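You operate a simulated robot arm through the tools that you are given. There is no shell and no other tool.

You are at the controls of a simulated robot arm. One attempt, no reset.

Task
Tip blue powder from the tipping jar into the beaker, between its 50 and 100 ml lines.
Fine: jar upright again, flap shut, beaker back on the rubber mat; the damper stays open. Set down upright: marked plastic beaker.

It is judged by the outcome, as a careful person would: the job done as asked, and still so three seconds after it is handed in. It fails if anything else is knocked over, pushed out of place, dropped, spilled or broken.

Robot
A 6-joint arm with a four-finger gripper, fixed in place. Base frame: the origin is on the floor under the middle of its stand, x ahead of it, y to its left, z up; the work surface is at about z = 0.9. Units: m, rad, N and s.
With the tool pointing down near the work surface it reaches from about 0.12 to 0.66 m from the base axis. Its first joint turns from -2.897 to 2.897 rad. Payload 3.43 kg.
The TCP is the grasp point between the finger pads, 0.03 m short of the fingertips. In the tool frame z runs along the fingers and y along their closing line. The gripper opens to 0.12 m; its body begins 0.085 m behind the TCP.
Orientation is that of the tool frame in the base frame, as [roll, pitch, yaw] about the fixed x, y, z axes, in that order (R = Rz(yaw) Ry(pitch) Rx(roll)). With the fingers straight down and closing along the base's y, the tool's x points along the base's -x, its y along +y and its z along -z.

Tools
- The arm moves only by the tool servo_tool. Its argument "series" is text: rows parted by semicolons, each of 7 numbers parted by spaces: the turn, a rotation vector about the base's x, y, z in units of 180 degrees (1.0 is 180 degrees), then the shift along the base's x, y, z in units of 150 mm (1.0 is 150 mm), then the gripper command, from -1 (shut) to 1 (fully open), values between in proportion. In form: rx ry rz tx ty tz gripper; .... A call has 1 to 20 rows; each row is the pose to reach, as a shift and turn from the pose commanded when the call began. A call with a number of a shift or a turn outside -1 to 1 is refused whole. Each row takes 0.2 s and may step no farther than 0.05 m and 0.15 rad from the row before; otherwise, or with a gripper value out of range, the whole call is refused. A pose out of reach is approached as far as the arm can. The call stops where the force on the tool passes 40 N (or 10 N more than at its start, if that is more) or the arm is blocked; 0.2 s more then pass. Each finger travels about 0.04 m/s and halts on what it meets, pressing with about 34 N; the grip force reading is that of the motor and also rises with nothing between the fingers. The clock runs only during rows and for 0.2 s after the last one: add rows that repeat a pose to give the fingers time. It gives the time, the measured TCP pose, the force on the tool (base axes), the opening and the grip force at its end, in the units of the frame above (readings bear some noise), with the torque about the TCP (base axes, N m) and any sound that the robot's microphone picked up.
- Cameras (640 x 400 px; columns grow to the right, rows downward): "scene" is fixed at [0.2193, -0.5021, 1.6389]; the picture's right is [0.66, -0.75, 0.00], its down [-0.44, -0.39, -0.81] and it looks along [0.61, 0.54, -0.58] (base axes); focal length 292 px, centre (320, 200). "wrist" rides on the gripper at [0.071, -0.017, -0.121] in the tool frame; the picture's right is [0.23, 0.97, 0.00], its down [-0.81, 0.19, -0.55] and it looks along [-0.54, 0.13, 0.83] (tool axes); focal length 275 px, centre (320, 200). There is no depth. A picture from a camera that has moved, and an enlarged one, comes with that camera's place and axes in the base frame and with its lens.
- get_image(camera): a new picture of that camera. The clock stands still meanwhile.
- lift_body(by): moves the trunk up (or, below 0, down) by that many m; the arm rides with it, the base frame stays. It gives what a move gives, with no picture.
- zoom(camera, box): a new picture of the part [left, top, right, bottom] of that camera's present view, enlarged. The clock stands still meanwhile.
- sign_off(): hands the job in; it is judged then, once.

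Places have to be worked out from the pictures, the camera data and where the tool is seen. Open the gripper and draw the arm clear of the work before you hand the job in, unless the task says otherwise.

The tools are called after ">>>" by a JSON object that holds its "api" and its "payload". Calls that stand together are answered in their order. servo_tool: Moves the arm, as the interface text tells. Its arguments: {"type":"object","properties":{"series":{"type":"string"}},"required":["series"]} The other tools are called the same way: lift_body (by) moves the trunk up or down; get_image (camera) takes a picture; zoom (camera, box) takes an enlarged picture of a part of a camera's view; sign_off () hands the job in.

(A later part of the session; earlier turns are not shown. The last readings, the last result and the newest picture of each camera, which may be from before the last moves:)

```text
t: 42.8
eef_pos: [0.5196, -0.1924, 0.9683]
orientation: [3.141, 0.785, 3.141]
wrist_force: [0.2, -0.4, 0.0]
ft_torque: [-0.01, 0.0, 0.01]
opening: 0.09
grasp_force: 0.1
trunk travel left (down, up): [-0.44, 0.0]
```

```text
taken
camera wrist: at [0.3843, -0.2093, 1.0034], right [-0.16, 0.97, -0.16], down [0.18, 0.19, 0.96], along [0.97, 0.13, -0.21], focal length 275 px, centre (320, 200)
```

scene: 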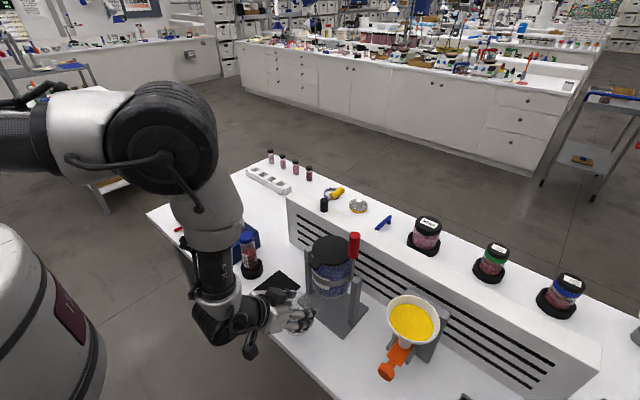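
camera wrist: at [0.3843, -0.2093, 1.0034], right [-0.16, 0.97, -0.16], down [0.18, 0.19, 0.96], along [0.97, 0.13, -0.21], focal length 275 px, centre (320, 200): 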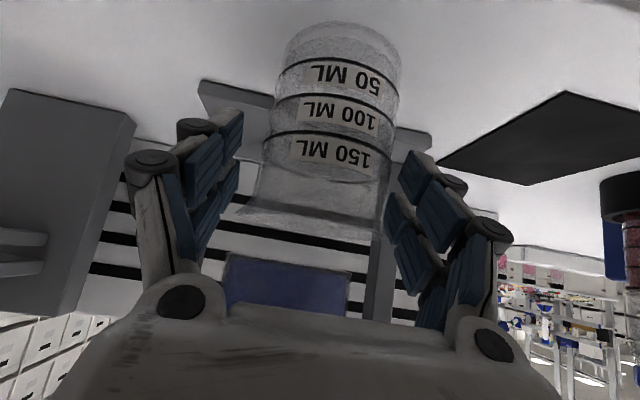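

The beaker stands upright in front of the jar and the fingers are clear on both sides. I'll rise straight up and back, away from the beaker and the tab.

>>> {"api": "servo_tool", "payload": {"series": "0 0 0 0 0 0.15 0.5; 0 0 0 0 0 0.3 0.5; 0 0 0 -0.05 0 0.48 0.5; 0 0 0 -0.15 0 0.66 0.5; 0 0 0 -0.25 0 0.83 0.5; 0 0 0 -0.3 0 1 0.5; 0 0 0 -0.3 0 1 0.5"}}

>>> {"api": "zoom", "payload": {"camera": "scene", "box": [230, 220, 390, 340]}}

>>> {"api": "get_image", "payload": {"camera": "wrist"}}

```text
t: 44.4
eef_pos: [0.4762, -0.1922, 1.1196]
orientation: [-3.141, 0.783, 3.141]
wrist_force: [-0.3, -0.1, -0.1]
ft_torque: [-0.02, -0.02, -0.01]
opening: 0.09
grasp_force: 0.1
trunk travel left (down, up): [-0.44, 0.0]
```

```text
3.33 times, centred on (310, 280) of scene
camera zoom: at [0.2193, -0.5021, 1.6389], right [0.66, -0.75, 0.0], down [-0.44, -0.39, -0.81], along [0.61, 0.54, -0.58], focal length 974 px, centre (353, -67)
```

zoom: 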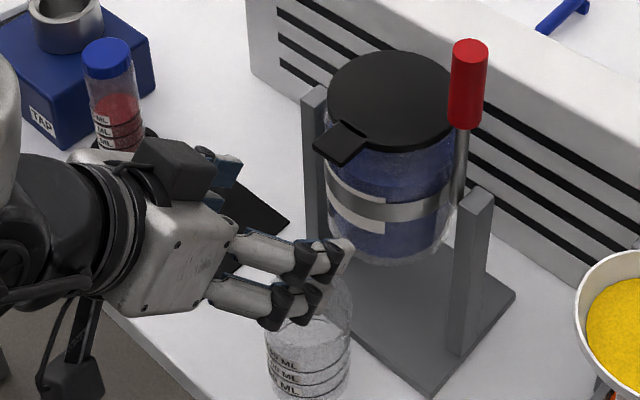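

```text
taken
camera wrist: at [0.3404, -0.2097, 1.1534], right [-0.16, 0.97, -0.16], down [0.18, 0.19, 0.96], along [0.97, 0.13, -0.21], focal length 275 px, centre (320, 200)
```

wrist: 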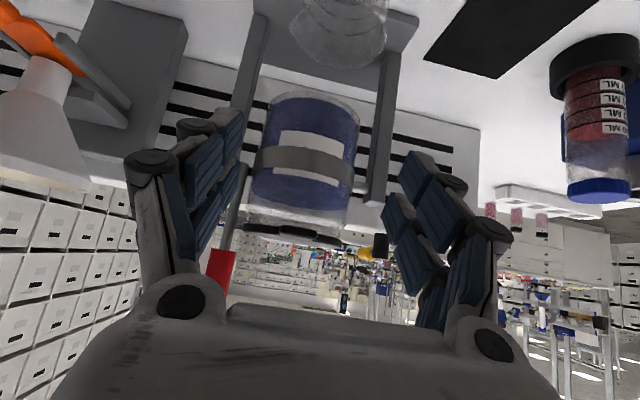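

The beaker stands free. I'll move over to line up with the red knob (y -0.254, z 1.195) with the gripper narrowed to 0.06, staying back at x 0.48.

>>> {"api": "servo_tool", "payload": {"series": "0 0 0 0 -0.1 0.12 0.3; 0 0 0 0 -0.2 0.25 0.1; 0 0 0 0.02 -0.3 0.38 0; 0 0 0 0.025 -0.413 0.503 0; 0 0 0 0.025 -0.413 0.503 0; 0 0 0 0.025 -0.413 0.503 0"}}

>>> {"api": "get_image", "payload": {"camera": "wrist"}}

>>> {"api": "zoom", "payload": {"camera": "scene", "box": [250, 180, 430, 340]}}

```text
t: 45.8
eef_pos: [0.4774, -0.2549, 1.1952]
orientation: [3.142, 0.786, -3.14]
wrist_force: [0.5, 0.5, 0.0]
ft_torque: [-0.01, 0.02, 0.02]
opening: 0.0602
grasp_force: 0.0
trunk travel left (down, up): [-0.44, 0.0]
```

```text
taken
camera wrist: at [0.3431, -0.2723, 1.2286], right [-0.16, 0.97, -0.16], down [0.18, 0.19, 0.96], along [0.97, 0.13, -0.21], focal length 275 px, centre (320, 200)
```

wrist: 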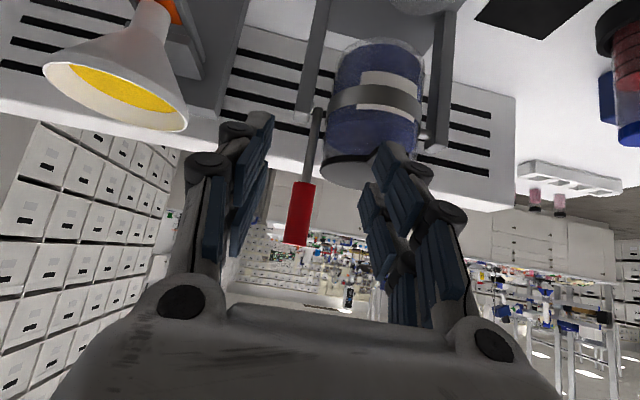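

```text
2.50 times, centred on (340, 260) of scene
camera zoom: at [0.2193, -0.5021, 1.6389], right [0.66, -0.75, 0.0], down [-0.44, -0.39, -0.81], along [0.61, 0.54, -0.58], focal length 730 px, centre (270, 50)
```

zoom: 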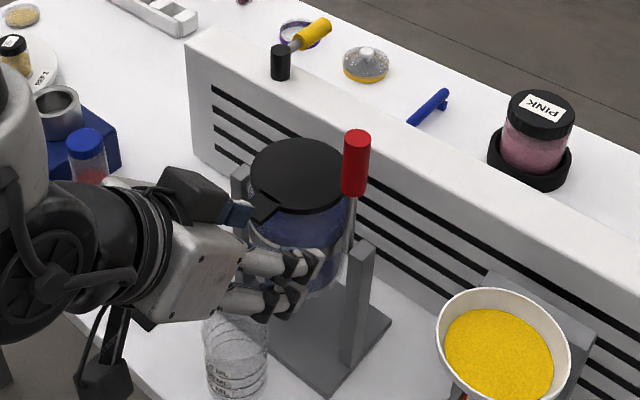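

The knob's centre works out at (0.61, -0.2525, 1.19). I'll advance so the fingers straddle it, pausing just short of the closing position to check.

>>> {"api": "servo_tool", "payload": {"series": "0 0 0 0.2 0.01 0 0; 0 0 0 0.4 0.013 0 0; 0 0 0 0.6 0.013 0 0; 0 0 0 0.75 0.013 0 0; 0 0 0 0.88 0.013 0 0; 0 0 0 0.88 0.013 0 0"}}

>>> {"api": "get_image", "payload": {"camera": "wrist"}}

>>> {"api": "zoom", "payload": {"camera": "scene", "box": [270, 180, 430, 340]}}

```text
t: 47.2
eef_pos: [0.6101, -0.2534, 1.1945]
orientation: [-3.14, 0.786, 3.141]
wrist_force: [0.0, -0.9, 0.0]
ft_torque: [-0.01, 0.0, -0.01]
opening: 0.0598
grasp_force: 0.1
trunk travel left (down, up): [-0.44, 0.0]
```

```text
taken
camera wrist: at [0.4746, -0.2692, 1.2292], right [-0.16, 0.97, -0.16], down [0.18, 0.19, 0.96], along [0.97, 0.13, -0.21], focal length 275 px, centre (320, 200)
```

wrist: 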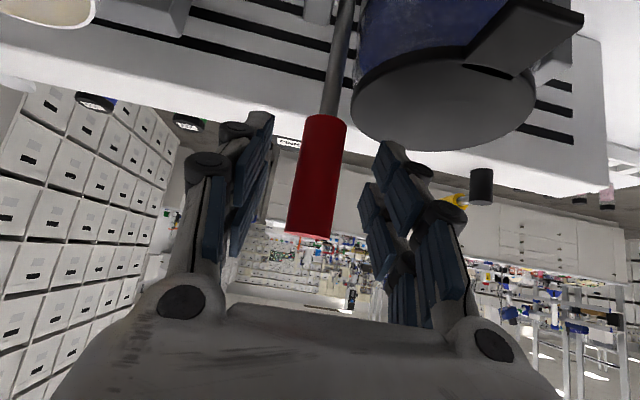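

```text
2.50 times, centred on (350, 260) of scene
camera zoom: at [0.2193, -0.5021, 1.6389], right [0.66, -0.75, 0.0], down [-0.44, -0.39, -0.81], along [0.61, 0.54, -0.58], focal length 730 px, centre (245, 50)
```

zoom: 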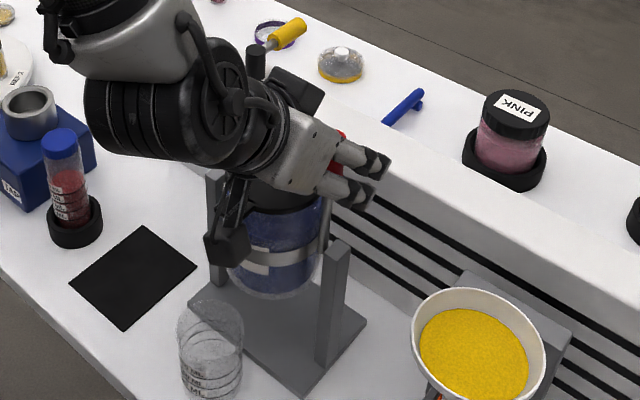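

The knob sits squarely between the finger pads and above the lid. I'll close on it.

>>> {"api": "servo_tool", "payload": {"series": "0 0 0 0 0 0 -0.3; 0 0 0 0 0 0 -0.6; 0 0 0 0 0 0 -0.8; 0 0 0 0 0 0 -0.8; 0 0 0 0 0 0 -0.8; 0 0 0 0 0 0 -0.8"}}

>>> {"api": "get_image", "payload": {"camera": "wrist"}}

```text
t: 48.6
eef_pos: [0.6108, -0.2548, 1.1956]
orientation: [3.141, 0.786, 3.138]
wrist_force: [-0.5, -12.4, -0.8]
ft_torque: [-0.47, 0.04, -0.05]
opening: 0.0219
grasp_force: 44.7
trunk travel left (down, up): [-0.44, 0.0]
```

```text
taken
camera wrist: at [0.4747, -0.2714, 1.2289], right [-0.16, 0.97, -0.16], down [0.18, 0.19, 0.96], along [0.97, 0.13, -0.21], focal length 275 px, centre (320, 200)
```

wrist: 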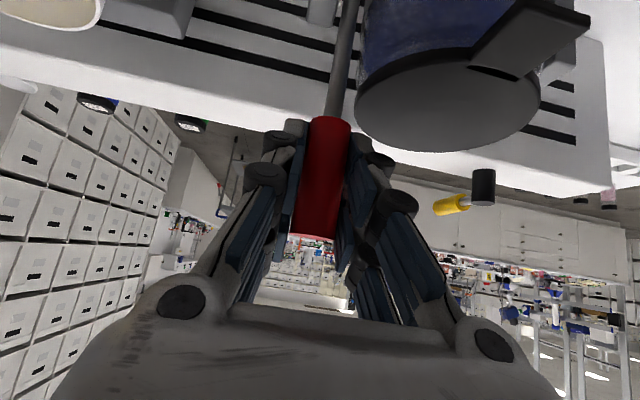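

Gripped at opening 0.022, with a small sideways load I'll relieve by shifting 2 mm. I'll start tipping about the trunnion (0.613, 1.07) along an arc of radius 0.125, first to about 15°.

>>> {"api": "servo_tool", "payload": {"series": "0 0 0 0 -0.013 0 -0.8; 0 0 0 -0.0726 -0.013 -0.0032 -0.8; 0 0 0 -0.1447 -0.013 -0.0127 -0.8; 0 0 0 -0.2157 -0.013 -0.0284 -0.8; 0 0 0 -0.2157 -0.013 -0.0284 -0.8"}}

>>> {"api": "get_image", "payload": {"camera": "wrist"}}

>>> {"api": "zoom", "payload": {"camera": "scene", "box": [270, 180, 430, 340]}}

```text
t: 49.8
eef_pos: [0.5796, -0.2546, 1.1894]
orientation: [3.14, 0.782, -3.141]
wrist_force: [6.6, -6.2, 0.2]
ft_torque: [-0.1, -0.8, -0.03]
opening: 0.0224
grasp_force: 39.5
trunk travel left (down, up): [-0.44, 0.0]
```

```text
taken
camera wrist: at [0.4434, -0.2716, 1.2241], right [-0.16, 0.97, -0.16], down [0.18, 0.19, 0.96], along [0.97, 0.13, -0.21], focal length 275 px, centre (320, 200)
```

wrist: 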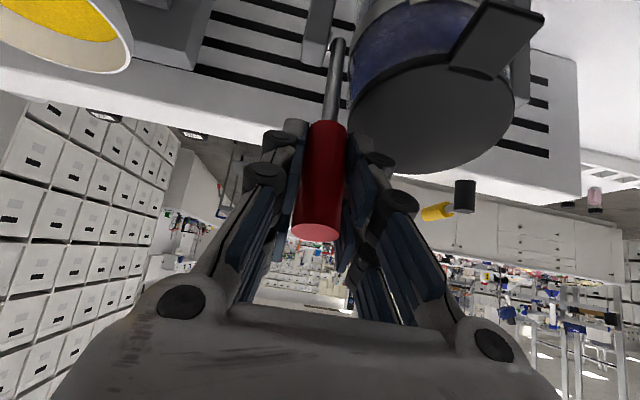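

```text
2.50 times, centred on (350, 260) of scene
camera zoom: at [0.2193, -0.5021, 1.6389], right [0.66, -0.75, 0.0], down [-0.44, -0.39, -0.81], along [0.61, 0.54, -0.58], focal length 730 px, centre (245, 50)
```

zoom: 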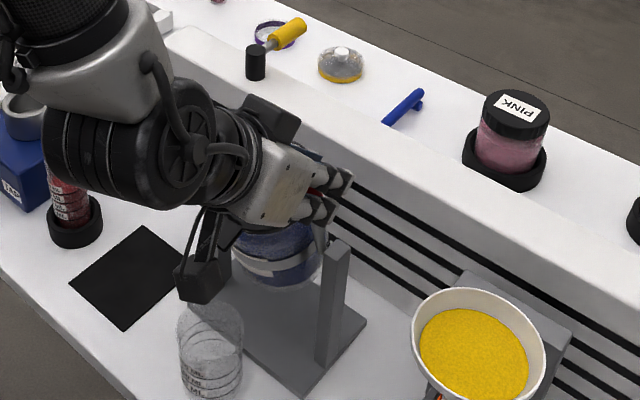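

The jar follows the lever (about 14°) and loads are modest. I'll continue to about 30° and check for flow or any flap movement.

>>> {"api": "servo_tool", "payload": {"series": "0 0 0 -0.0694 -0.008 -0.0218 -0.8; 0 0 0 -0.1365 -0.008 -0.0497 -0.8; 0 0 0 -0.201 -0.008 -0.0833 -0.8; 0 0 0 -0.201 -0.008 -0.0833 -0.8"}}

>>> {"api": "get_image", "payload": {"camera": "wrist"}}

>>> {"api": "zoom", "payload": {"camera": "scene", "box": [270, 200, 390, 340]}}

```text
t: 50.8
eef_pos: [0.5444, -0.2547, 1.1747]
orientation: [3.137, 0.776, 3.139]
wrist_force: [-1.1, -3.6, -5.6]
ft_torque: [-0.15, 0.55, -0.11]
opening: 0.0225
grasp_force: 33.3
trunk travel left (down, up): [-0.44, 0.0]
```

```text
taken
camera wrist: at [0.4101, -0.2715, 1.2102], right [-0.16, 0.97, -0.16], down [0.19, 0.19, 0.96], along [0.97, 0.13, -0.22], focal length 275 px, centre (320, 200)
```

wrist: 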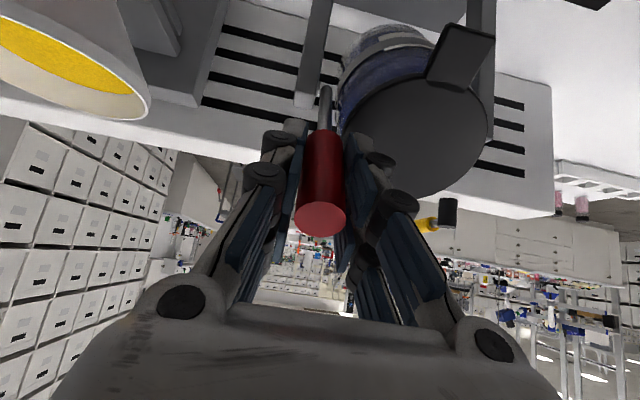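

```text
2.86 times, centred on (330, 270) of scene
camera zoom: at [0.2193, -0.5021, 1.6389], right [0.66, -0.75, 0.0], down [-0.44, -0.39, -0.81], along [0.61, 0.54, -0.58], focal length 835 px, centre (291, 0)
```

zoom: 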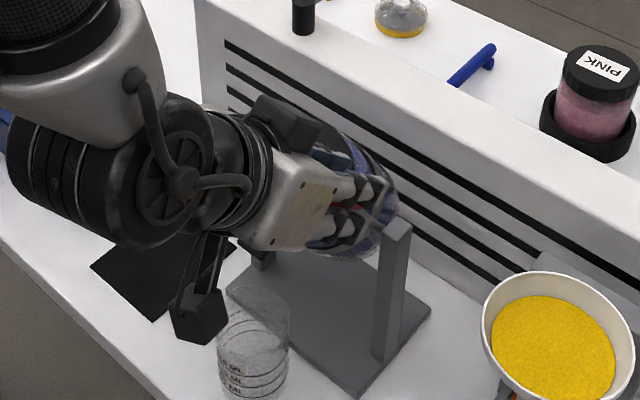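

At 30° there's no flow yet and the lid is still shut. I'll continue to 40°.

>>> {"api": "servo_tool", "payload": {"series": "0 0 0 -0.0613 -0.005 -0.039 -0.8; 0 0 0 -0.119 -0.005 -0.0833 -0.8; 0 0 0 -0.119 -0.005 -0.0833 -0.8"}}

>>> {"api": "get_image", "payload": {"camera": "wrist"}}

>>> {"api": "zoom", "payload": {"camera": "scene", "box": [290, 220, 370, 340]}}

```text
t: 51.6
eef_pos: [0.5321, -0.2549, 1.1674]
orientation: [-3.14, 0.787, -3.138]
wrist_force: [14.9, 7.4, 4.2]
ft_torque: [0.13, -1.55, 0.11]
opening: 0.0229
grasp_force: 44.6
trunk travel left (down, up): [-0.44, 0.0]
```

```text
taken
camera wrist: at [0.397, -0.2717, 1.2003], right [-0.16, 0.97, -0.16], down [0.18, 0.19, 0.96], along [0.97, 0.13, -0.21], focal length 275 px, centre (320, 200)
```

wrist: 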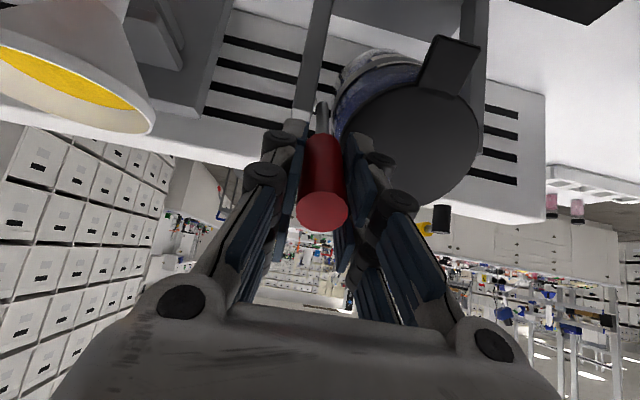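

```text
3.33 times, centred on (330, 280) of scene
camera zoom: at [0.2193, -0.5021, 1.6389], right [0.66, -0.75, 0.0], down [-0.44, -0.39, -0.81], along [0.61, 0.54, -0.58], focal length 974 px, centre (287, -67)
```

zoom: 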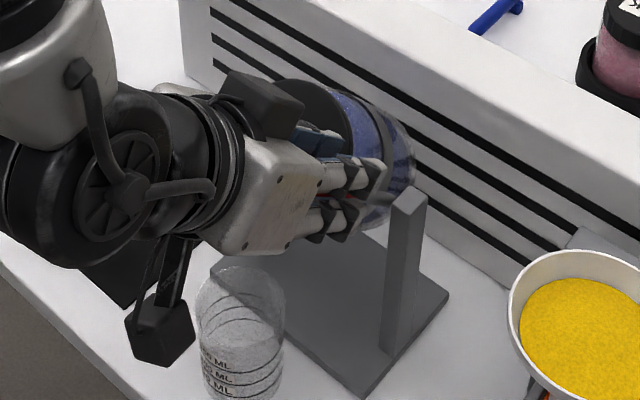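

About 40° now and still no flow; the pull is 15 N, within limits. Continuing to 50°.

>>> {"api": "servo_tool", "payload": {"series": "0 0 0 -0.0536 0 -0.0491 -0.8; 0 0 0 -0.1027 0 -0.1027 -0.8; 0 0 0 -0.1027 0 -0.1027 -0.8"}}

>>> {"api": "get_image", "payload": {"camera": "wrist"}}

>>> {"api": "zoom", "payload": {"camera": "scene", "box": [270, 220, 390, 340]}}

```text
t: 52.4
eef_pos: [0.5155, -0.255, 1.1519]
orientation: [-3.139, 0.791, -3.139]
wrist_force: [15.3, 8.8, 11.1]
ft_torque: [-0.08, -1.98, -0.02]
opening: 0.0212
grasp_force: 45.5
trunk travel left (down, up): [-0.44, 0.0]
```

```text
taken
camera wrist: at [0.3807, -0.2716, 1.1847], right [-0.16, 0.97, -0.16], down [0.18, 0.19, 0.96], along [0.97, 0.13, -0.2], focal length 275 px, centre (320, 200)
```

wrist: 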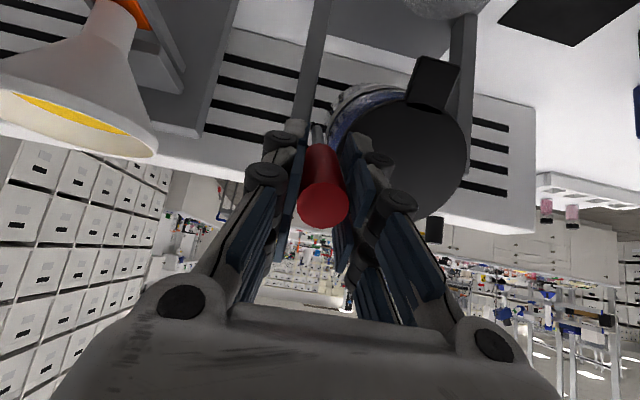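

```text
3.33 times, centred on (330, 280) of scene
camera zoom: at [0.2193, -0.5021, 1.6389], right [0.66, -0.75, 0.0], down [-0.44, -0.39, -0.81], along [0.61, 0.54, -0.58], focal length 974 px, centre (287, -67)
```

zoom: 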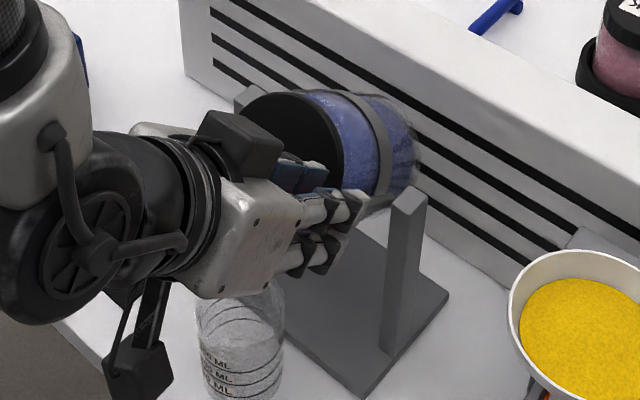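

About 50°; most of the load is rotational friction in the grip, so I'll let the tool turn along with the lever from here. Continuing to 60°.

>>> {"api": "servo_tool", "payload": {"series": "0 -0.0278 0 -0.0443 -0.005 -0.0577 -0.8; 0 -0.0556 0 -0.0833 -0.01 -0.119 -0.8; 0 -0.0556 0 -0.0833 -0.01 -0.119 -0.8"}}

>>> {"api": "get_image", "payload": {"camera": "wrist"}}

>>> {"api": "zoom", "payload": {"camera": "scene", "box": [270, 220, 390, 340]}}

```text
t: 53.2
eef_pos: [0.5013, -0.2551, 1.131]
orientation: [-3.141, 0.958, -3.14]
wrist_force: [13.3, 12.5, 4.4]
ft_torque: [-0.05, -1.33, -0.13]
opening: 0.0218
grasp_force: 45.1
trunk travel left (down, up): [-0.44, 0.0]
```

```text
taken
camera wrist: at [0.3629, -0.2719, 1.1412], right [-0.14, 0.97, -0.19], down [0.01, 0.19, 0.98], along [0.99, 0.13, -0.04], focal length 275 px, centre (320, 200)
```

wrist: 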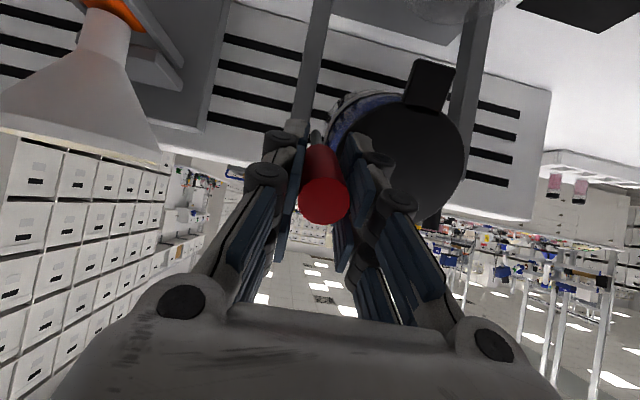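

```text
3.33 times, centred on (330, 280) of scene
camera zoom: at [0.2193, -0.5021, 1.6389], right [0.66, -0.75, 0.0], down [-0.44, -0.39, -0.81], along [0.61, 0.54, -0.58], focal length 974 px, centre (287, -67)
```

zoom: 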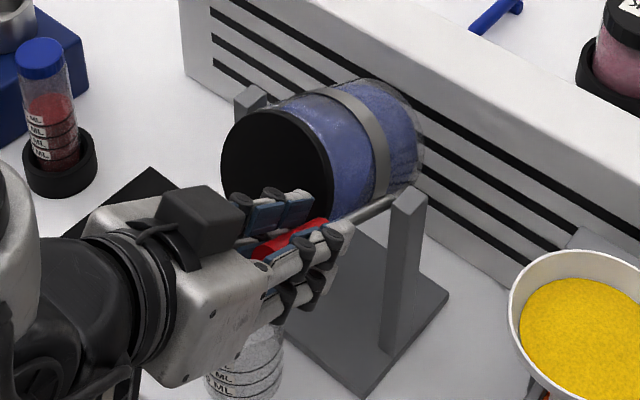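

About 61° and the flap is still shut with powder packed against it. I'll go on to 70° in small steps, ready to reverse.

>>> {"api": "servo_tool", "payload": {"series": "0 -0.02 0 -0.0336 -0.005 -0.0645 -0.8; 0 -0.04 0 -0.0614 -0.01 -0.1317 -0.8"}}

>>> {"api": "get_image", "payload": {"camera": "wrist"}}

>>> {"api": "zoom", "payload": {"camera": "scene", "box": [270, 220, 390, 340]}}

```text
t: 53.8
eef_pos: [0.4929, -0.2561, 1.1126]
orientation: [3.141, 1.083, -3.134]
wrist_force: [15.3, 23.6, 7.7]
ft_torque: [0.1, -1.32, 0.02]
opening: 0.0218
grasp_force: 44.6
trunk travel left (down, up): [-0.44, 0.0]
```

```text
taken
camera wrist: at [0.354, -0.2724, 1.1047], right [-0.11, 0.97, -0.2], down [-0.11, 0.19, 0.98], along [0.99, 0.13, 0.09], focal length 275 px, centre (320, 200)
```

wrist: 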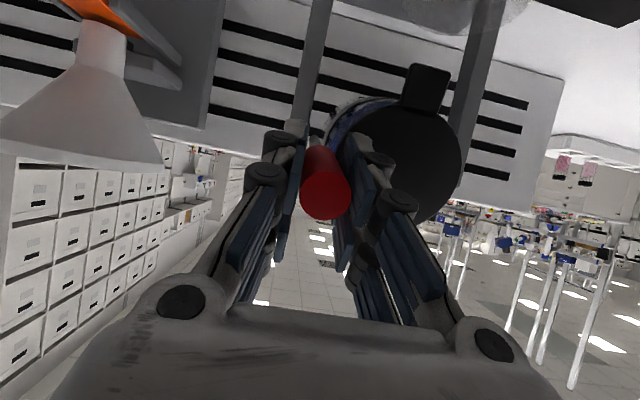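

```text
3.33 times, centred on (330, 280) of scene
camera zoom: at [0.2193, -0.5021, 1.6389], right [0.66, -0.75, 0.0], down [-0.44, -0.39, -0.81], along [0.61, 0.54, -0.58], focal length 974 px, centre (287, -67)
```

zoom: 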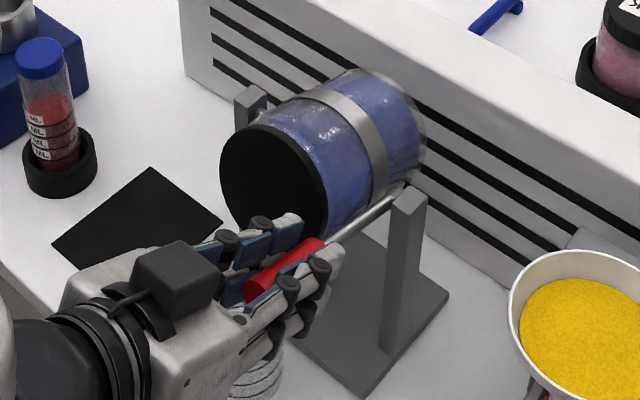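

About 70°; the powder surface inside is shifting and the flap is still shut. The sideways load crept up, so I'll shift back +y 4 mm while going on to 80°.

>>> {"api": "servo_tool", "payload": {"series": "0 -0.01 0 -0.01 0.02 -0.03 -0.8; 0 -0.02 0 -0.0218 0.03 -0.0693 -0.8"}}

>>> {"api": "get_image", "payload": {"camera": "wrist"}}

>>> {"api": "zoom", "payload": {"camera": "scene", "box": [270, 220, 390, 340]}}

```text
t: 54.4
eef_pos: [0.4908, -0.2557, 1.1051]
orientation: [-3.133, 1.152, -3.133]
wrist_force: [12.1, 9.4, 12.5]
ft_torque: [0.04, -1.75, 0.17]
opening: 0.0218
grasp_force: 44.8
trunk travel left (down, up): [-0.44, 0.0]
```

```text
taken
camera wrist: at [0.3522, -0.2715, 1.0868], right [-0.09, 0.97, -0.21], down [-0.18, 0.2, 0.96], along [0.98, 0.13, 0.15], focal length 275 px, centre (320, 200)
```

wrist: 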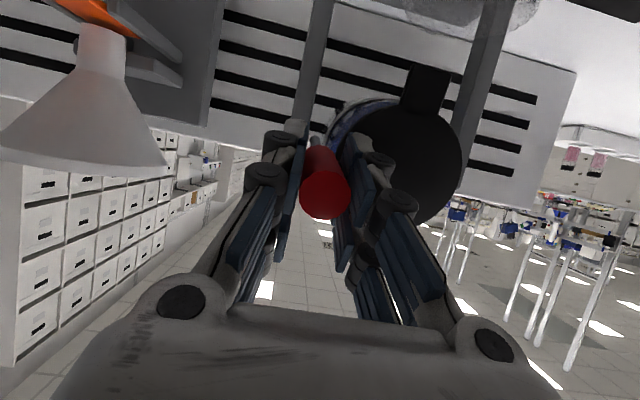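

```text
3.33 times, centred on (330, 280) of scene
camera zoom: at [0.2193, -0.5021, 1.6389], right [0.66, -0.75, 0.0], down [-0.44, -0.39, -0.81], along [0.61, 0.54, -0.58], focal length 974 px, centre (287, -67)
```

zoom: 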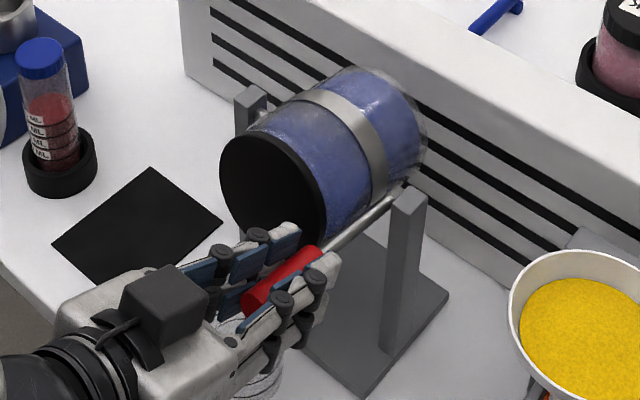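

About 74°, still no flow. I'll zoom in on the lid to look for a hinge or any gap before going farther.

>>> {"api": "zoom", "payload": {"camera": "wrist", "box": [320, 40, 520, 240]}}

>>> {"api": "zoom", "payload": {"camera": "scene", "box": [300, 230, 360, 310]}}

>>> {"api": "zoom", "payload": {"camera": "wrist", "box": [300, 0, 560, 130]}}

```text
2.00 times, centred on (420, 140) of wrist
camera zoom: at [0.3522, -0.2715, 1.0868], right [-0.09, 0.97, -0.21], down [-0.18, 0.2, 0.96], along [0.98, 0.13, 0.15], focal length 551 px, centre (120, 320)
```

zoom: 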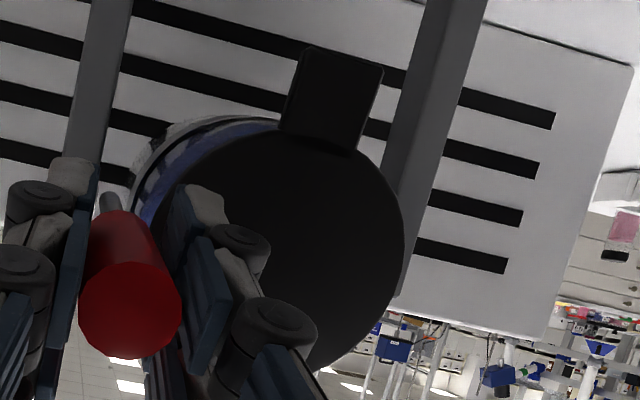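

```text
5.00 times, centred on (330, 270) of scene
camera zoom: at [0.2193, -0.5021, 1.6389], right [0.66, -0.75, 0.0], down [-0.44, -0.39, -0.81], along [0.61, 0.54, -0.58], focal length 1461 px, centre (270, -150)
```

zoom: 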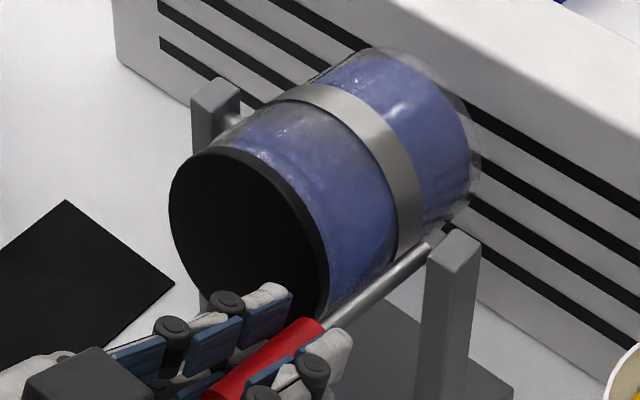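

```text
2.46 times, centred on (430, 65) of wrist
camera zoom: at [0.3522, -0.2715, 1.0868], right [-0.09, 0.97, -0.21], down [-0.18, 0.2, 0.96], along [0.98, 0.13, 0.15], focal length 678 px, centre (49, 532)
```

zoom: 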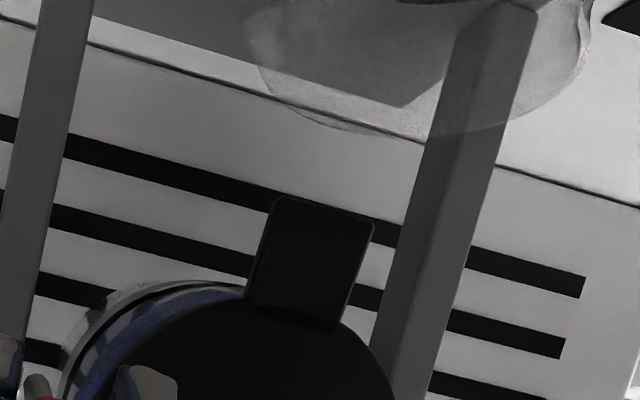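

The lid is still fully shut at 74°, so it probably opens at a steeper angle, where the powder would leave nearer x 0.55. My beaker sits at about x 0.513, a bit far out. I'll bring the jar back upright first and then move the beaker closer.

>>> {"api": "servo_tool", "payload": {"series": "0 0.025 0 0.035 0 0.1033 -0.8; 0 0.05 0 0.0833 0 0.201 -0.8; 0 0.075 0 0.1437 0 0.2917 -0.8; 0 0.1 0 0.2157 0 0.3736 -0.8; 0 0.1156 0 0.2976 0 0.4455 -0.8; 0 0.1156 0 0.3883 0 0.506 -0.8; 0 0.1156 0 0.486 0 0.5543 -0.8; 0 0.1156 0 0.5893 0 0.5893 -0.8; 0 0.1156 0 0.6962 0 0.6105 -0.8; 0 0.1156 0 0.8049 0 0.6177 -0.8; 0 0.1156 0 0.8049 0 0.6177 -0.8"}}

>>> {"api": "get_image", "payload": {"camera": "wrist"}}

>>> {"api": "zoom", "payload": {"camera": "scene", "box": [270, 180, 410, 340]}}

```text
t: 56.8
eef_pos: [0.6036, -0.2561, 1.1936]
orientation: [-3.14, 0.78, 3.139]
wrist_force: [-31.1, -2.2, -1.7]
ft_torque: [-0.03, 0.99, -0.05]
opening: 0.0228
grasp_force: 44.9
trunk travel left (down, up): [-0.44, 0.0]
```

```text
taken
camera wrist: at [0.4692, -0.2714, 1.2289], right [-0.16, 0.97, -0.16], down [0.19, 0.19, 0.96], along [0.97, 0.13, -0.21], focal length 275 px, centre (320, 200)
```

wrist: 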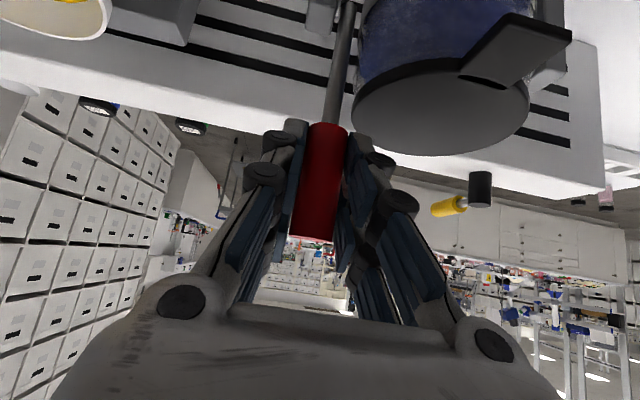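

```text
2.50 times, centred on (340, 260) of scene
camera zoom: at [0.2193, -0.5021, 1.6389], right [0.66, -0.75, 0.0], down [-0.44, -0.39, -0.81], along [0.61, 0.54, -0.58], focal length 730 px, centre (270, 50)
```

zoom: 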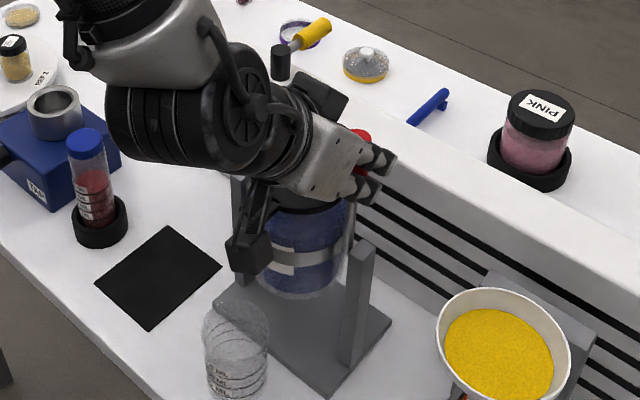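

The jar is against its upright stop (31 N on the tool). I'll relax that push and then open the fingers.

>>> {"api": "servo_tool", "payload": {"series": "0 0 0 -0.03 0 0 -0.8; 0 0 0 -0.05 0 0 -0.8; 0 0 0 -0.05 0 0 -0.4; 0 0 0 -0.05 0 0 0; 0 0 0 -0.05 0 0 0; 0 0 0 -0.05 0 0 0"}}

>>> {"api": "get_image", "payload": {"camera": "wrist"}}

```text
t: 58.2
eef_pos: [0.6023, -0.2557, 1.1955]
orientation: [3.141, 0.785, -3.14]
wrist_force: [0.0, 0.3, 0.1]
ft_torque: [0.03, -0.01, -0.02]
opening: 0.0603
grasp_force: 0.2
trunk travel left (down, up): [-0.44, 0.0]
```

```text
taken
camera wrist: at [0.4677, -0.2715, 1.2289], right [-0.16, 0.97, -0.16], down [0.18, 0.19, 0.96], along [0.97, 0.13, -0.21], focal length 275 px, centre (320, 200)
```

wrist: 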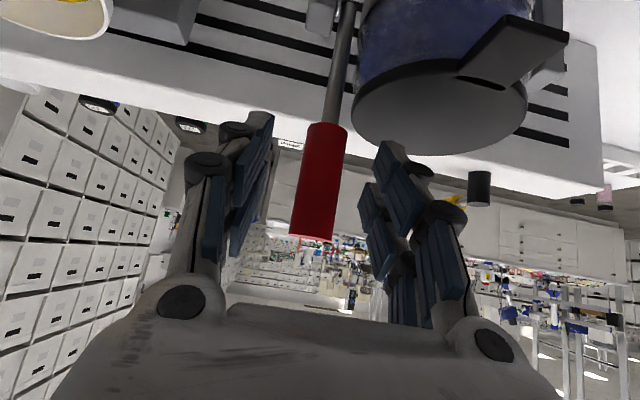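

The jar is upright and the lever free. While here I'll zoom in on the tab and lid again to see how the flap is built.

>>> {"api": "zoom", "payload": {"camera": "wrist", "box": [340, 0, 600, 170]}}

```text
2.35 times, centred on (470, 85) of wrist
camera zoom: at [0.4677, -0.2715, 1.2289], right [-0.16, 0.97, -0.16], down [0.18, 0.19, 0.96], along [0.97, 0.13, -0.21], focal length 648 px, centre (-33, 471)
```

zoom: 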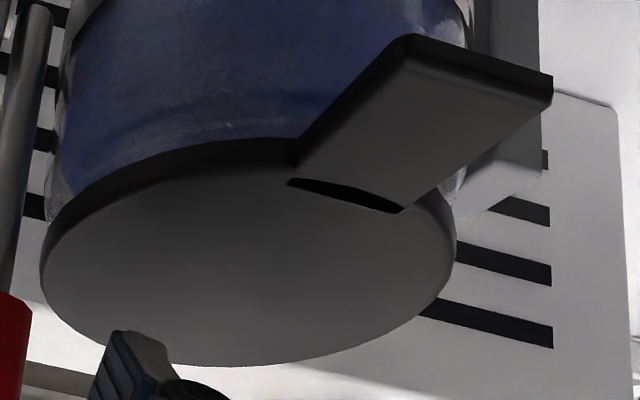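

The tab is a spout lip set slightly below the lid disc, so the powder should leave over it. I'll withdraw from the lever and then measure the beaker and the stand's front edge precisely.

>>> {"api": "servo_tool", "payload": {"series": "0 0 0 -0.2 0 0 0; 0 0 0 -0.4 0 0 0; 0 0 0 -0.6 0 0 0; 0 0 0 -0.8 0 0.02 0; 0 0 0 -0.85 0.1 0.05 0; 0 0 0 -0.85 0.2 0.1 0.2; 0 0 0 -0.85 0.2 0.1 0.5"}}

>>> {"api": "zoom", "payload": {"camera": "scene", "box": [270, 270, 370, 350]}}

>>> {"api": "get_image", "payload": {"camera": "wrist"}}

```text
t: 59.8
eef_pos: [0.473, -0.2252, 1.2102]
orientation: [3.14, 0.785, 3.141]
wrist_force: [-0.7, 0.1, 0.3]
ft_torque: [-0.04, -0.02, -0.02]
opening: 0.0898
grasp_force: 0.1
trunk travel left (down, up): [-0.44, 0.0]
```

```text
5.00 times, centred on (320, 310) of scene
camera zoom: at [0.2193, -0.5021, 1.6389], right [0.66, -0.75, 0.0], down [-0.44, -0.39, -0.81], along [0.61, 0.54, -0.58], focal length 1461 px, centre (320, -350)
```

zoom: 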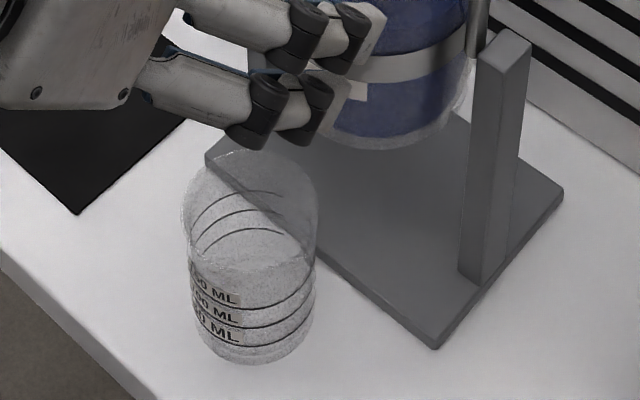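

```text
taken
camera wrist: at [0.3396, -0.2416, 1.2438], right [-0.16, 0.97, -0.16], down [0.18, 0.19, 0.96], along [0.97, 0.13, -0.21], focal length 275 px, centre (320, 200)
```

wrist: 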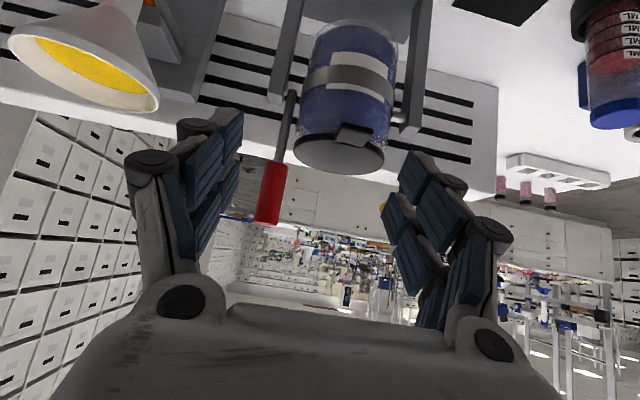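

By the scene camera the beaker's centre is at x about 0.515 and the stand plate's front edge at about 0.562, so there's room to bring it about 12 mm closer. I'll return along the same path to re-grip it.

>>> {"api": "servo_tool", "payload": {"series": "0 0 0 0.01 0.1 -0.15 0.5; 0 0 0 0.02 0.2187 -0.35 0.5; 0 0 0 0.05 0.2187 -0.55 0.5; 0 0 0 0.15 0.2187 -0.75 0.5; 0 0 0 0.25 0.2187 -0.9 0.5; 0 0 0 0.31 0.2187 -1 0.5; 0 0 0 0.31 0.2187 -1 0.5"}}

>>> {"api": "servo_tool", "payload": {"series": "0 0 0 0 0 -0.15 0.5; 0 0 0 0 0 -0.3 0.5; 0 0 0 0 0 -0.45 0.5; 0 0 0 0 0 -0.58 0.5; 0 0 0 0 0 -0.58 0.5"}}

>>> {"api": "get_image", "payload": {"camera": "wrist"}}

```text
t: 61.4
eef_pos: [0.5215, -0.1919, 1.0598]
orientation: [-3.14, 0.786, -3.14]
wrist_force: [-0.3, 0.9, 0.8]
ft_torque: [-0.01, 0.0, 0.0]
opening: 0.09
grasp_force: 0.0
trunk travel left (down, up): [-0.44, 0.0]
```

```text
t: 62.6
eef_pos: [0.5206, -0.1919, 0.9742]
orientation: [-3.142, 0.785, -3.141]
wrist_force: [-0.5, 0.7, 0.7]
ft_torque: [-0.02, 0.0, 0.01]
opening: 0.0901
grasp_force: 0.2
trunk travel left (down, up): [-0.44, 0.0]
```

```text
taken
camera wrist: at [0.386, -0.2087, 1.0069], right [-0.16, 0.97, -0.16], down [0.18, 0.19, 0.96], along [0.97, 0.13, -0.21], focal length 275 px, centre (320, 200)
```

wrist: 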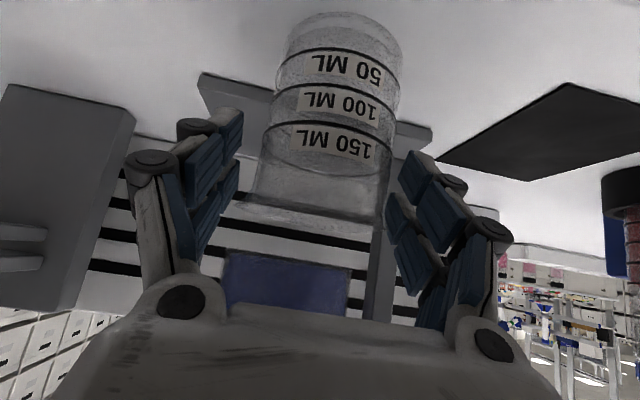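

Lined up around the beaker again. I'll grip, lift slightly, carry it 13 mm toward the stand and lower it.

>>> {"api": "servo_tool", "payload": {"series": "0 0 0 0 0 -0.02 0.2; 0 0 0 0 0 -0.02 0; 0 0 0 0 0 -0.02 -0.1; 0 0 0 0 0 -0.02 -0.1; 0 0 0 0 0 -0.02 -0.1; 0 0 0 0 0 -0.02 -0.1; 0 0 0 0 0 0.05 -0.1; 0 0 0 0.04 0 0.05 -0.1; 0 0 0 0.087 0 0.05 -0.1; 0 0 0 0.087 0 0.02 -0.1; 0 0 0 0.087 0 -0.008 -0.1; 0 0 0 0.087 0 -0.008 -0.1"}}

>>> {"api": "get_image", "payload": {"camera": "wrist"}}

>>> {"api": "zoom", "payload": {"camera": "scene", "box": [270, 250, 370, 350]}}

```text
t: 65.2
eef_pos: [0.5347, -0.1939, 0.9749]
orientation: [-3.14, 0.792, 3.141]
wrist_force: [-7.6, -6.5, 17.7]
ft_torque: [-0.3, -0.01, -0.16]
opening: 0.065
grasp_force: 33.8
trunk travel left (down, up): [-0.44, 0.0]
```

```text
taken
camera wrist: at [0.3997, -0.2093, 1.0075], right [-0.16, 0.97, -0.16], down [0.18, 0.19, 0.96], along [0.97, 0.13, -0.2], focal length 275 px, centre (320, 200)
```

wrist: 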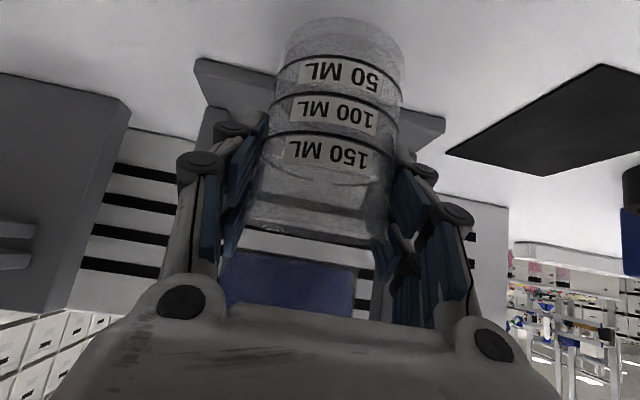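

```text
4.00 times, centred on (320, 300) of scene
camera zoom: at [0.2193, -0.5021, 1.6389], right [0.66, -0.75, 0.0], down [-0.44, -0.39, -0.81], along [0.61, 0.54, -0.58], focal length 1168 px, centre (320, -200)
```

zoom: 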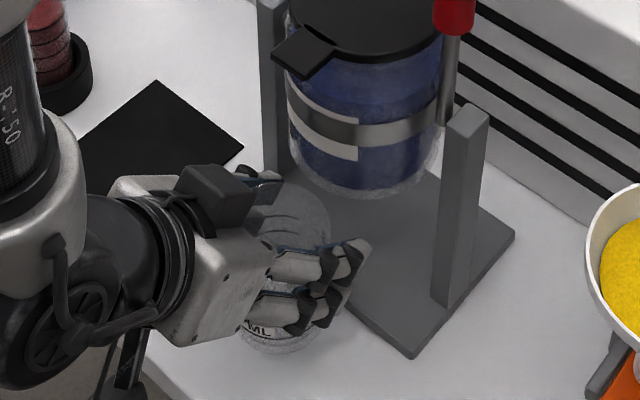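

There's contact 3–4 mm early with a push in -x, so the base probably caught the stand's edge. I'll lift, move back 6 mm and lower again.

>>> {"api": "servo_tool", "payload": {"series": "0 0 0 0 0 0.04 -0.1; 0 0 0 0 0 0.06 -0.1; 0 0 0 -0.04 0 0.06 -0.1; 0 0 0 -0.04 0 0.03 -0.1; 0 0 0 -0.04 0 0.008 -0.1; 0 0 0 -0.04 0 0.008 -0.1"}}

```text
t: 66.6
eef_pos: [0.5287, -0.1923, 0.9744]
orientation: [3.142, 0.785, -3.141]
wrist_force: [0.6, 0.4, -0.5]
ft_torque: [-0.01, 0.01, -0.03]
opening: 0.0646
grasp_force: 33.8
trunk travel left (down, up): [-0.44, 0.0]
```

No contact now at z 0.9744, which confirms it had been catching the plate. I'll lower the rest of the way.

>>> {"api": "servo_tool", "payload": {"series": "0 0 0 0 0 -0.01 -0.1; 0 0 0 0 0 -0.018 -0.1; 0 0 0 0 0 -0.025 -0.1; 0 0 0 0 0 -0.025 -0.1"}}

```text
t: 67.6
eef_pos: [0.5291, -0.1918, 0.9685]
orientation: [-3.141, 0.786, -3.141]
wrist_force: [0.4, -0.5, -0.2]
ft_torque: [0.02, 0.03, -0.03]
opening: 0.0645
grasp_force: 34.1
trunk travel left (down, up): [-0.44, 0.0]
```

No force yet at 0.9685, so the beaker may have slipped up a little in the grip when it caught. I'll keep easing down to find the table.

>>> {"api": "servo_tool", "payload": {"series": "0 0 0 0 0 -0.007 -0.1; 0 0 0 0 0 -0.014 -0.1; 0 0 0 0 0 -0.02 -0.1; 0 0 0 0 0 -0.02 -0.1"}}

>>> {"api": "get_image", "payload": {"camera": "wrist"}}

```text
t: 68.6
eef_pos: [0.5289, -0.1909, 0.9678]
orientation: [-3.141, 0.785, 3.141]
wrist_force: [-0.8, 0.5, 4.6]
ft_torque: [-0.02, 0.22, -0.02]
opening: 0.0645
grasp_force: 34.4
trunk travel left (down, up): [-0.44, 0.0]
```

```text
taken
camera wrist: at [0.3938, -0.2086, 1.0006], right [-0.16, 0.97, -0.16], down [0.18, 0.19, 0.96], along [0.97, 0.13, -0.21], focal length 275 px, centre (320, 200)
```

wrist: 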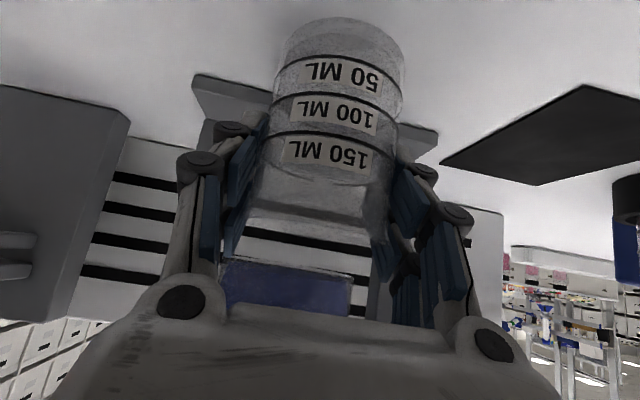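

Light contact (4.6 N) at z 0.9678. The beaker is down, so I'll open and rise away as before.

>>> {"api": "servo_tool", "payload": {"series": "0 0 0 0 0 0.004 0.2; 0 0 0 0 0 0.004 0.5; 0 0 0 0 0 0.004 0.5; 0 0 0 0 0 0.004 0.5; 0 0 0 0 0 0.15 0.5; 0 0 0 0 0 0.3 0.5; 0 0 0 -0.05 0 0.48 0.5; 0 0 0 -0.15 0 0.66 0.5; 0 0 0 -0.25 0 0.83 0.5; 0 0 0 -0.35 0 1 0.5; 0 0 0 -0.35 0 1 0.5"}}

>>> {"api": "zoom", "payload": {"camera": "scene", "box": [270, 250, 370, 350]}}

>>> {"api": "get_image", "payload": {"camera": "wrist"}}

```text
t: 71.0
eef_pos: [0.4767, -0.1928, 1.1169]
orientation: [3.141, 0.786, 3.141]
wrist_force: [0.5, 0.5, -1.1]
ft_torque: [0.03, 0.0, 0.0]
opening: 0.09
grasp_force: 0.1
trunk travel left (down, up): [-0.44, 0.0]
```

```text
4.00 times, centred on (320, 300) of scene
camera zoom: at [0.2193, -0.5021, 1.6389], right [0.66, -0.75, 0.0], down [-0.44, -0.39, -0.81], along [0.61, 0.54, -0.58], focal length 1168 px, centre (320, -200)
```

zoom: 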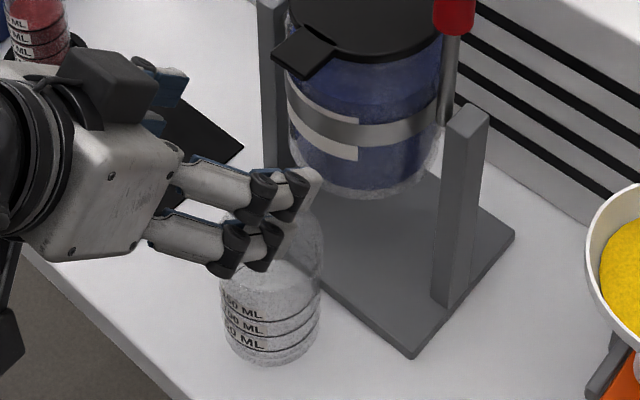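

```text
taken
camera wrist: at [0.3418, -0.2091, 1.1501], right [-0.16, 0.97, -0.16], down [0.18, 0.19, 0.96], along [0.97, 0.13, -0.21], focal length 275 px, centre (320, 200)
```

wrist: 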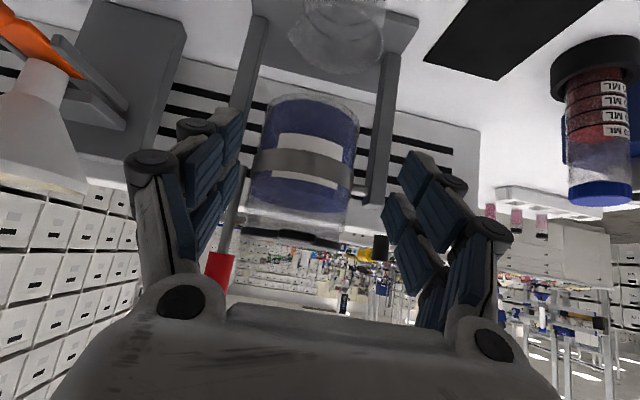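

The beaker stands about 1 cm in front of the plate and lines up with the spout. I'll go back to the lever and straddle it.

>>> {"api": "servo_tool", "payload": {"series": "0 0 0 0 -0.1 0.12 0.3; 0 0 0 0 -0.2 0.25 0.1; 0 0 0 0.02 -0.3 0.38 0; 0 0 0 0.022 -0.411 0.521 0; 0 0 0 0.022 -0.411 0.521 0; 0 0 0 0.2 -0.411 0.521 0; 0 0 0 0.4 -0.411 0.521 0; 0 0 0 0.6 -0.411 0.521 0; 0 0 0 0.75 -0.411 0.521 0; 0 0 0 0.89 -0.411 0.521 0; 0 0 0 0.89 -0.411 0.521 0"}}

>>> {"api": "get_image", "payload": {"camera": "wrist"}}

```text
t: 73.4
eef_pos: [0.6095, -0.2541, 1.1941]
orientation: [3.141, 0.785, -3.138]
wrist_force: [-0.4, 0.3, -0.3]
ft_torque: [0.01, -0.02, -0.01]
opening: 0.0601
grasp_force: 0.2
trunk travel left (down, up): [-0.44, 0.0]
```

```text
taken
camera wrist: at [0.4739, -0.2699, 1.2277], right [-0.16, 0.97, -0.16], down [0.18, 0.19, 0.96], along [0.97, 0.13, -0.21], focal length 275 px, centre (320, 200)
```

wrist: 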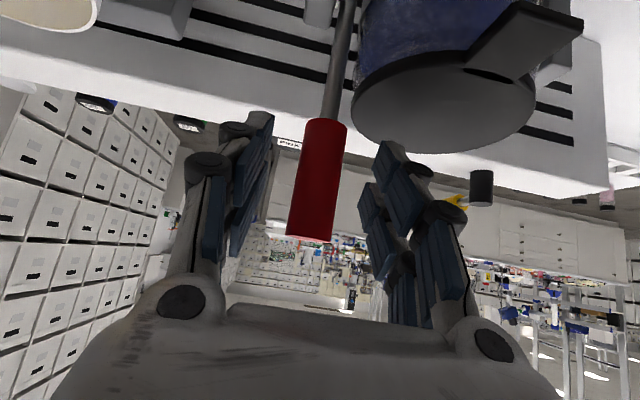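

The knob is centred. I'll close on it, then tip smoothly back to about 75° as before with the tool turning partly along.

>>> {"api": "servo_tool", "payload": {"series": "0 0 0 0 -0.01 0 -0.4; 0 0 0 0 -0.01 0 -0.8; 0 0 0 0 -0.01 0 -0.8; 0 0 0 0 -0.01 0 -0.8; 0 0 0 0 -0.01 0 -0.8; 0 -0.01 0 -0.1088 -0.01 -0.0071 -0.8; 0 -0.02 0 -0.2157 -0.01 -0.0284 -0.8; 0 -0.03 0 -0.3189 -0.01 -0.0634 -0.8; 0 -0.04 0 -0.4167 -0.01 -0.1116 -0.8; 0 -0.05 0 -0.5073 -0.01 -0.1722 -0.8; 0 -0.06 0 -0.5893 -0.01 -0.2441 -0.8; 0 -0.07 0 -0.6611 -0.01 -0.326 -0.8; 0 -0.08 0 -0.7217 -0.01 -0.4167 -0.8; 0 -0.09 0 -0.7699 -0.01 -0.5144 -0.8; 0 -0.0944 0 -0.8049 -0.01 -0.6177 -0.8"}}

>>> {"api": "get_image", "payload": {"camera": "wrist"}}

>>> {"api": "zoom", "payload": {"camera": "scene", "box": [270, 230, 390, 350]}}

```text
t: 76.6
eef_pos: [0.4887, -0.2553, 1.1031]
orientation: [-3.138, 1.085, -3.138]
wrist_force: [8.0, 2.7, 14.1]
ft_torque: [-0.03, -1.65, 0.13]
opening: 0.0223
grasp_force: 45.0
trunk travel left (down, up): [-0.44, 0.0]
```

```text
taken
camera wrist: at [0.3503, -0.2716, 1.0952], right [-0.11, 0.97, -0.21], down [-0.11, 0.19, 0.97], along [0.99, 0.13, 0.09], focal length 275 px, centre (320, 200)
```

wrist: 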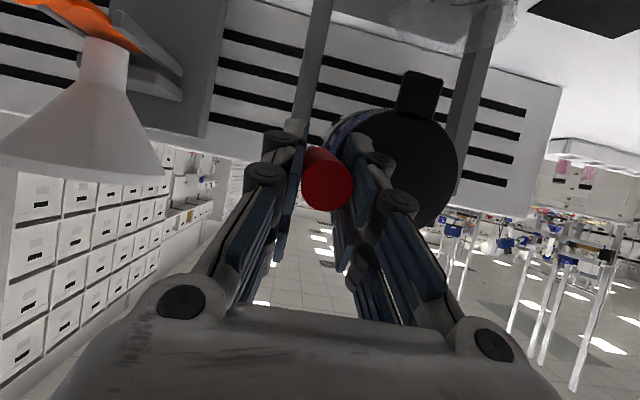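

```text
3.33 times, centred on (330, 290) of scene
camera zoom: at [0.2193, -0.5021, 1.6389], right [0.66, -0.75, 0.0], down [-0.44, -0.39, -0.81], along [0.61, 0.54, -0.58], focal length 974 px, centre (287, -100)
```

zoom: 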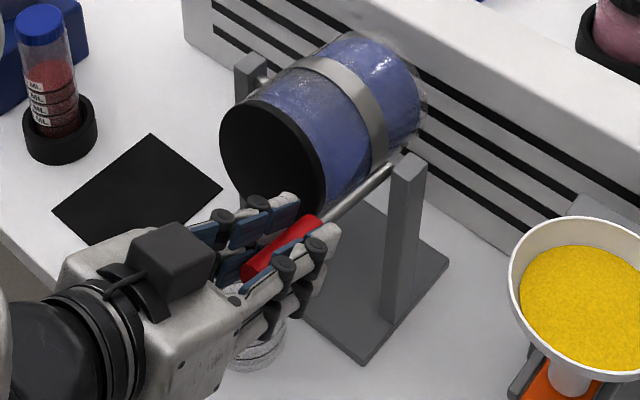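

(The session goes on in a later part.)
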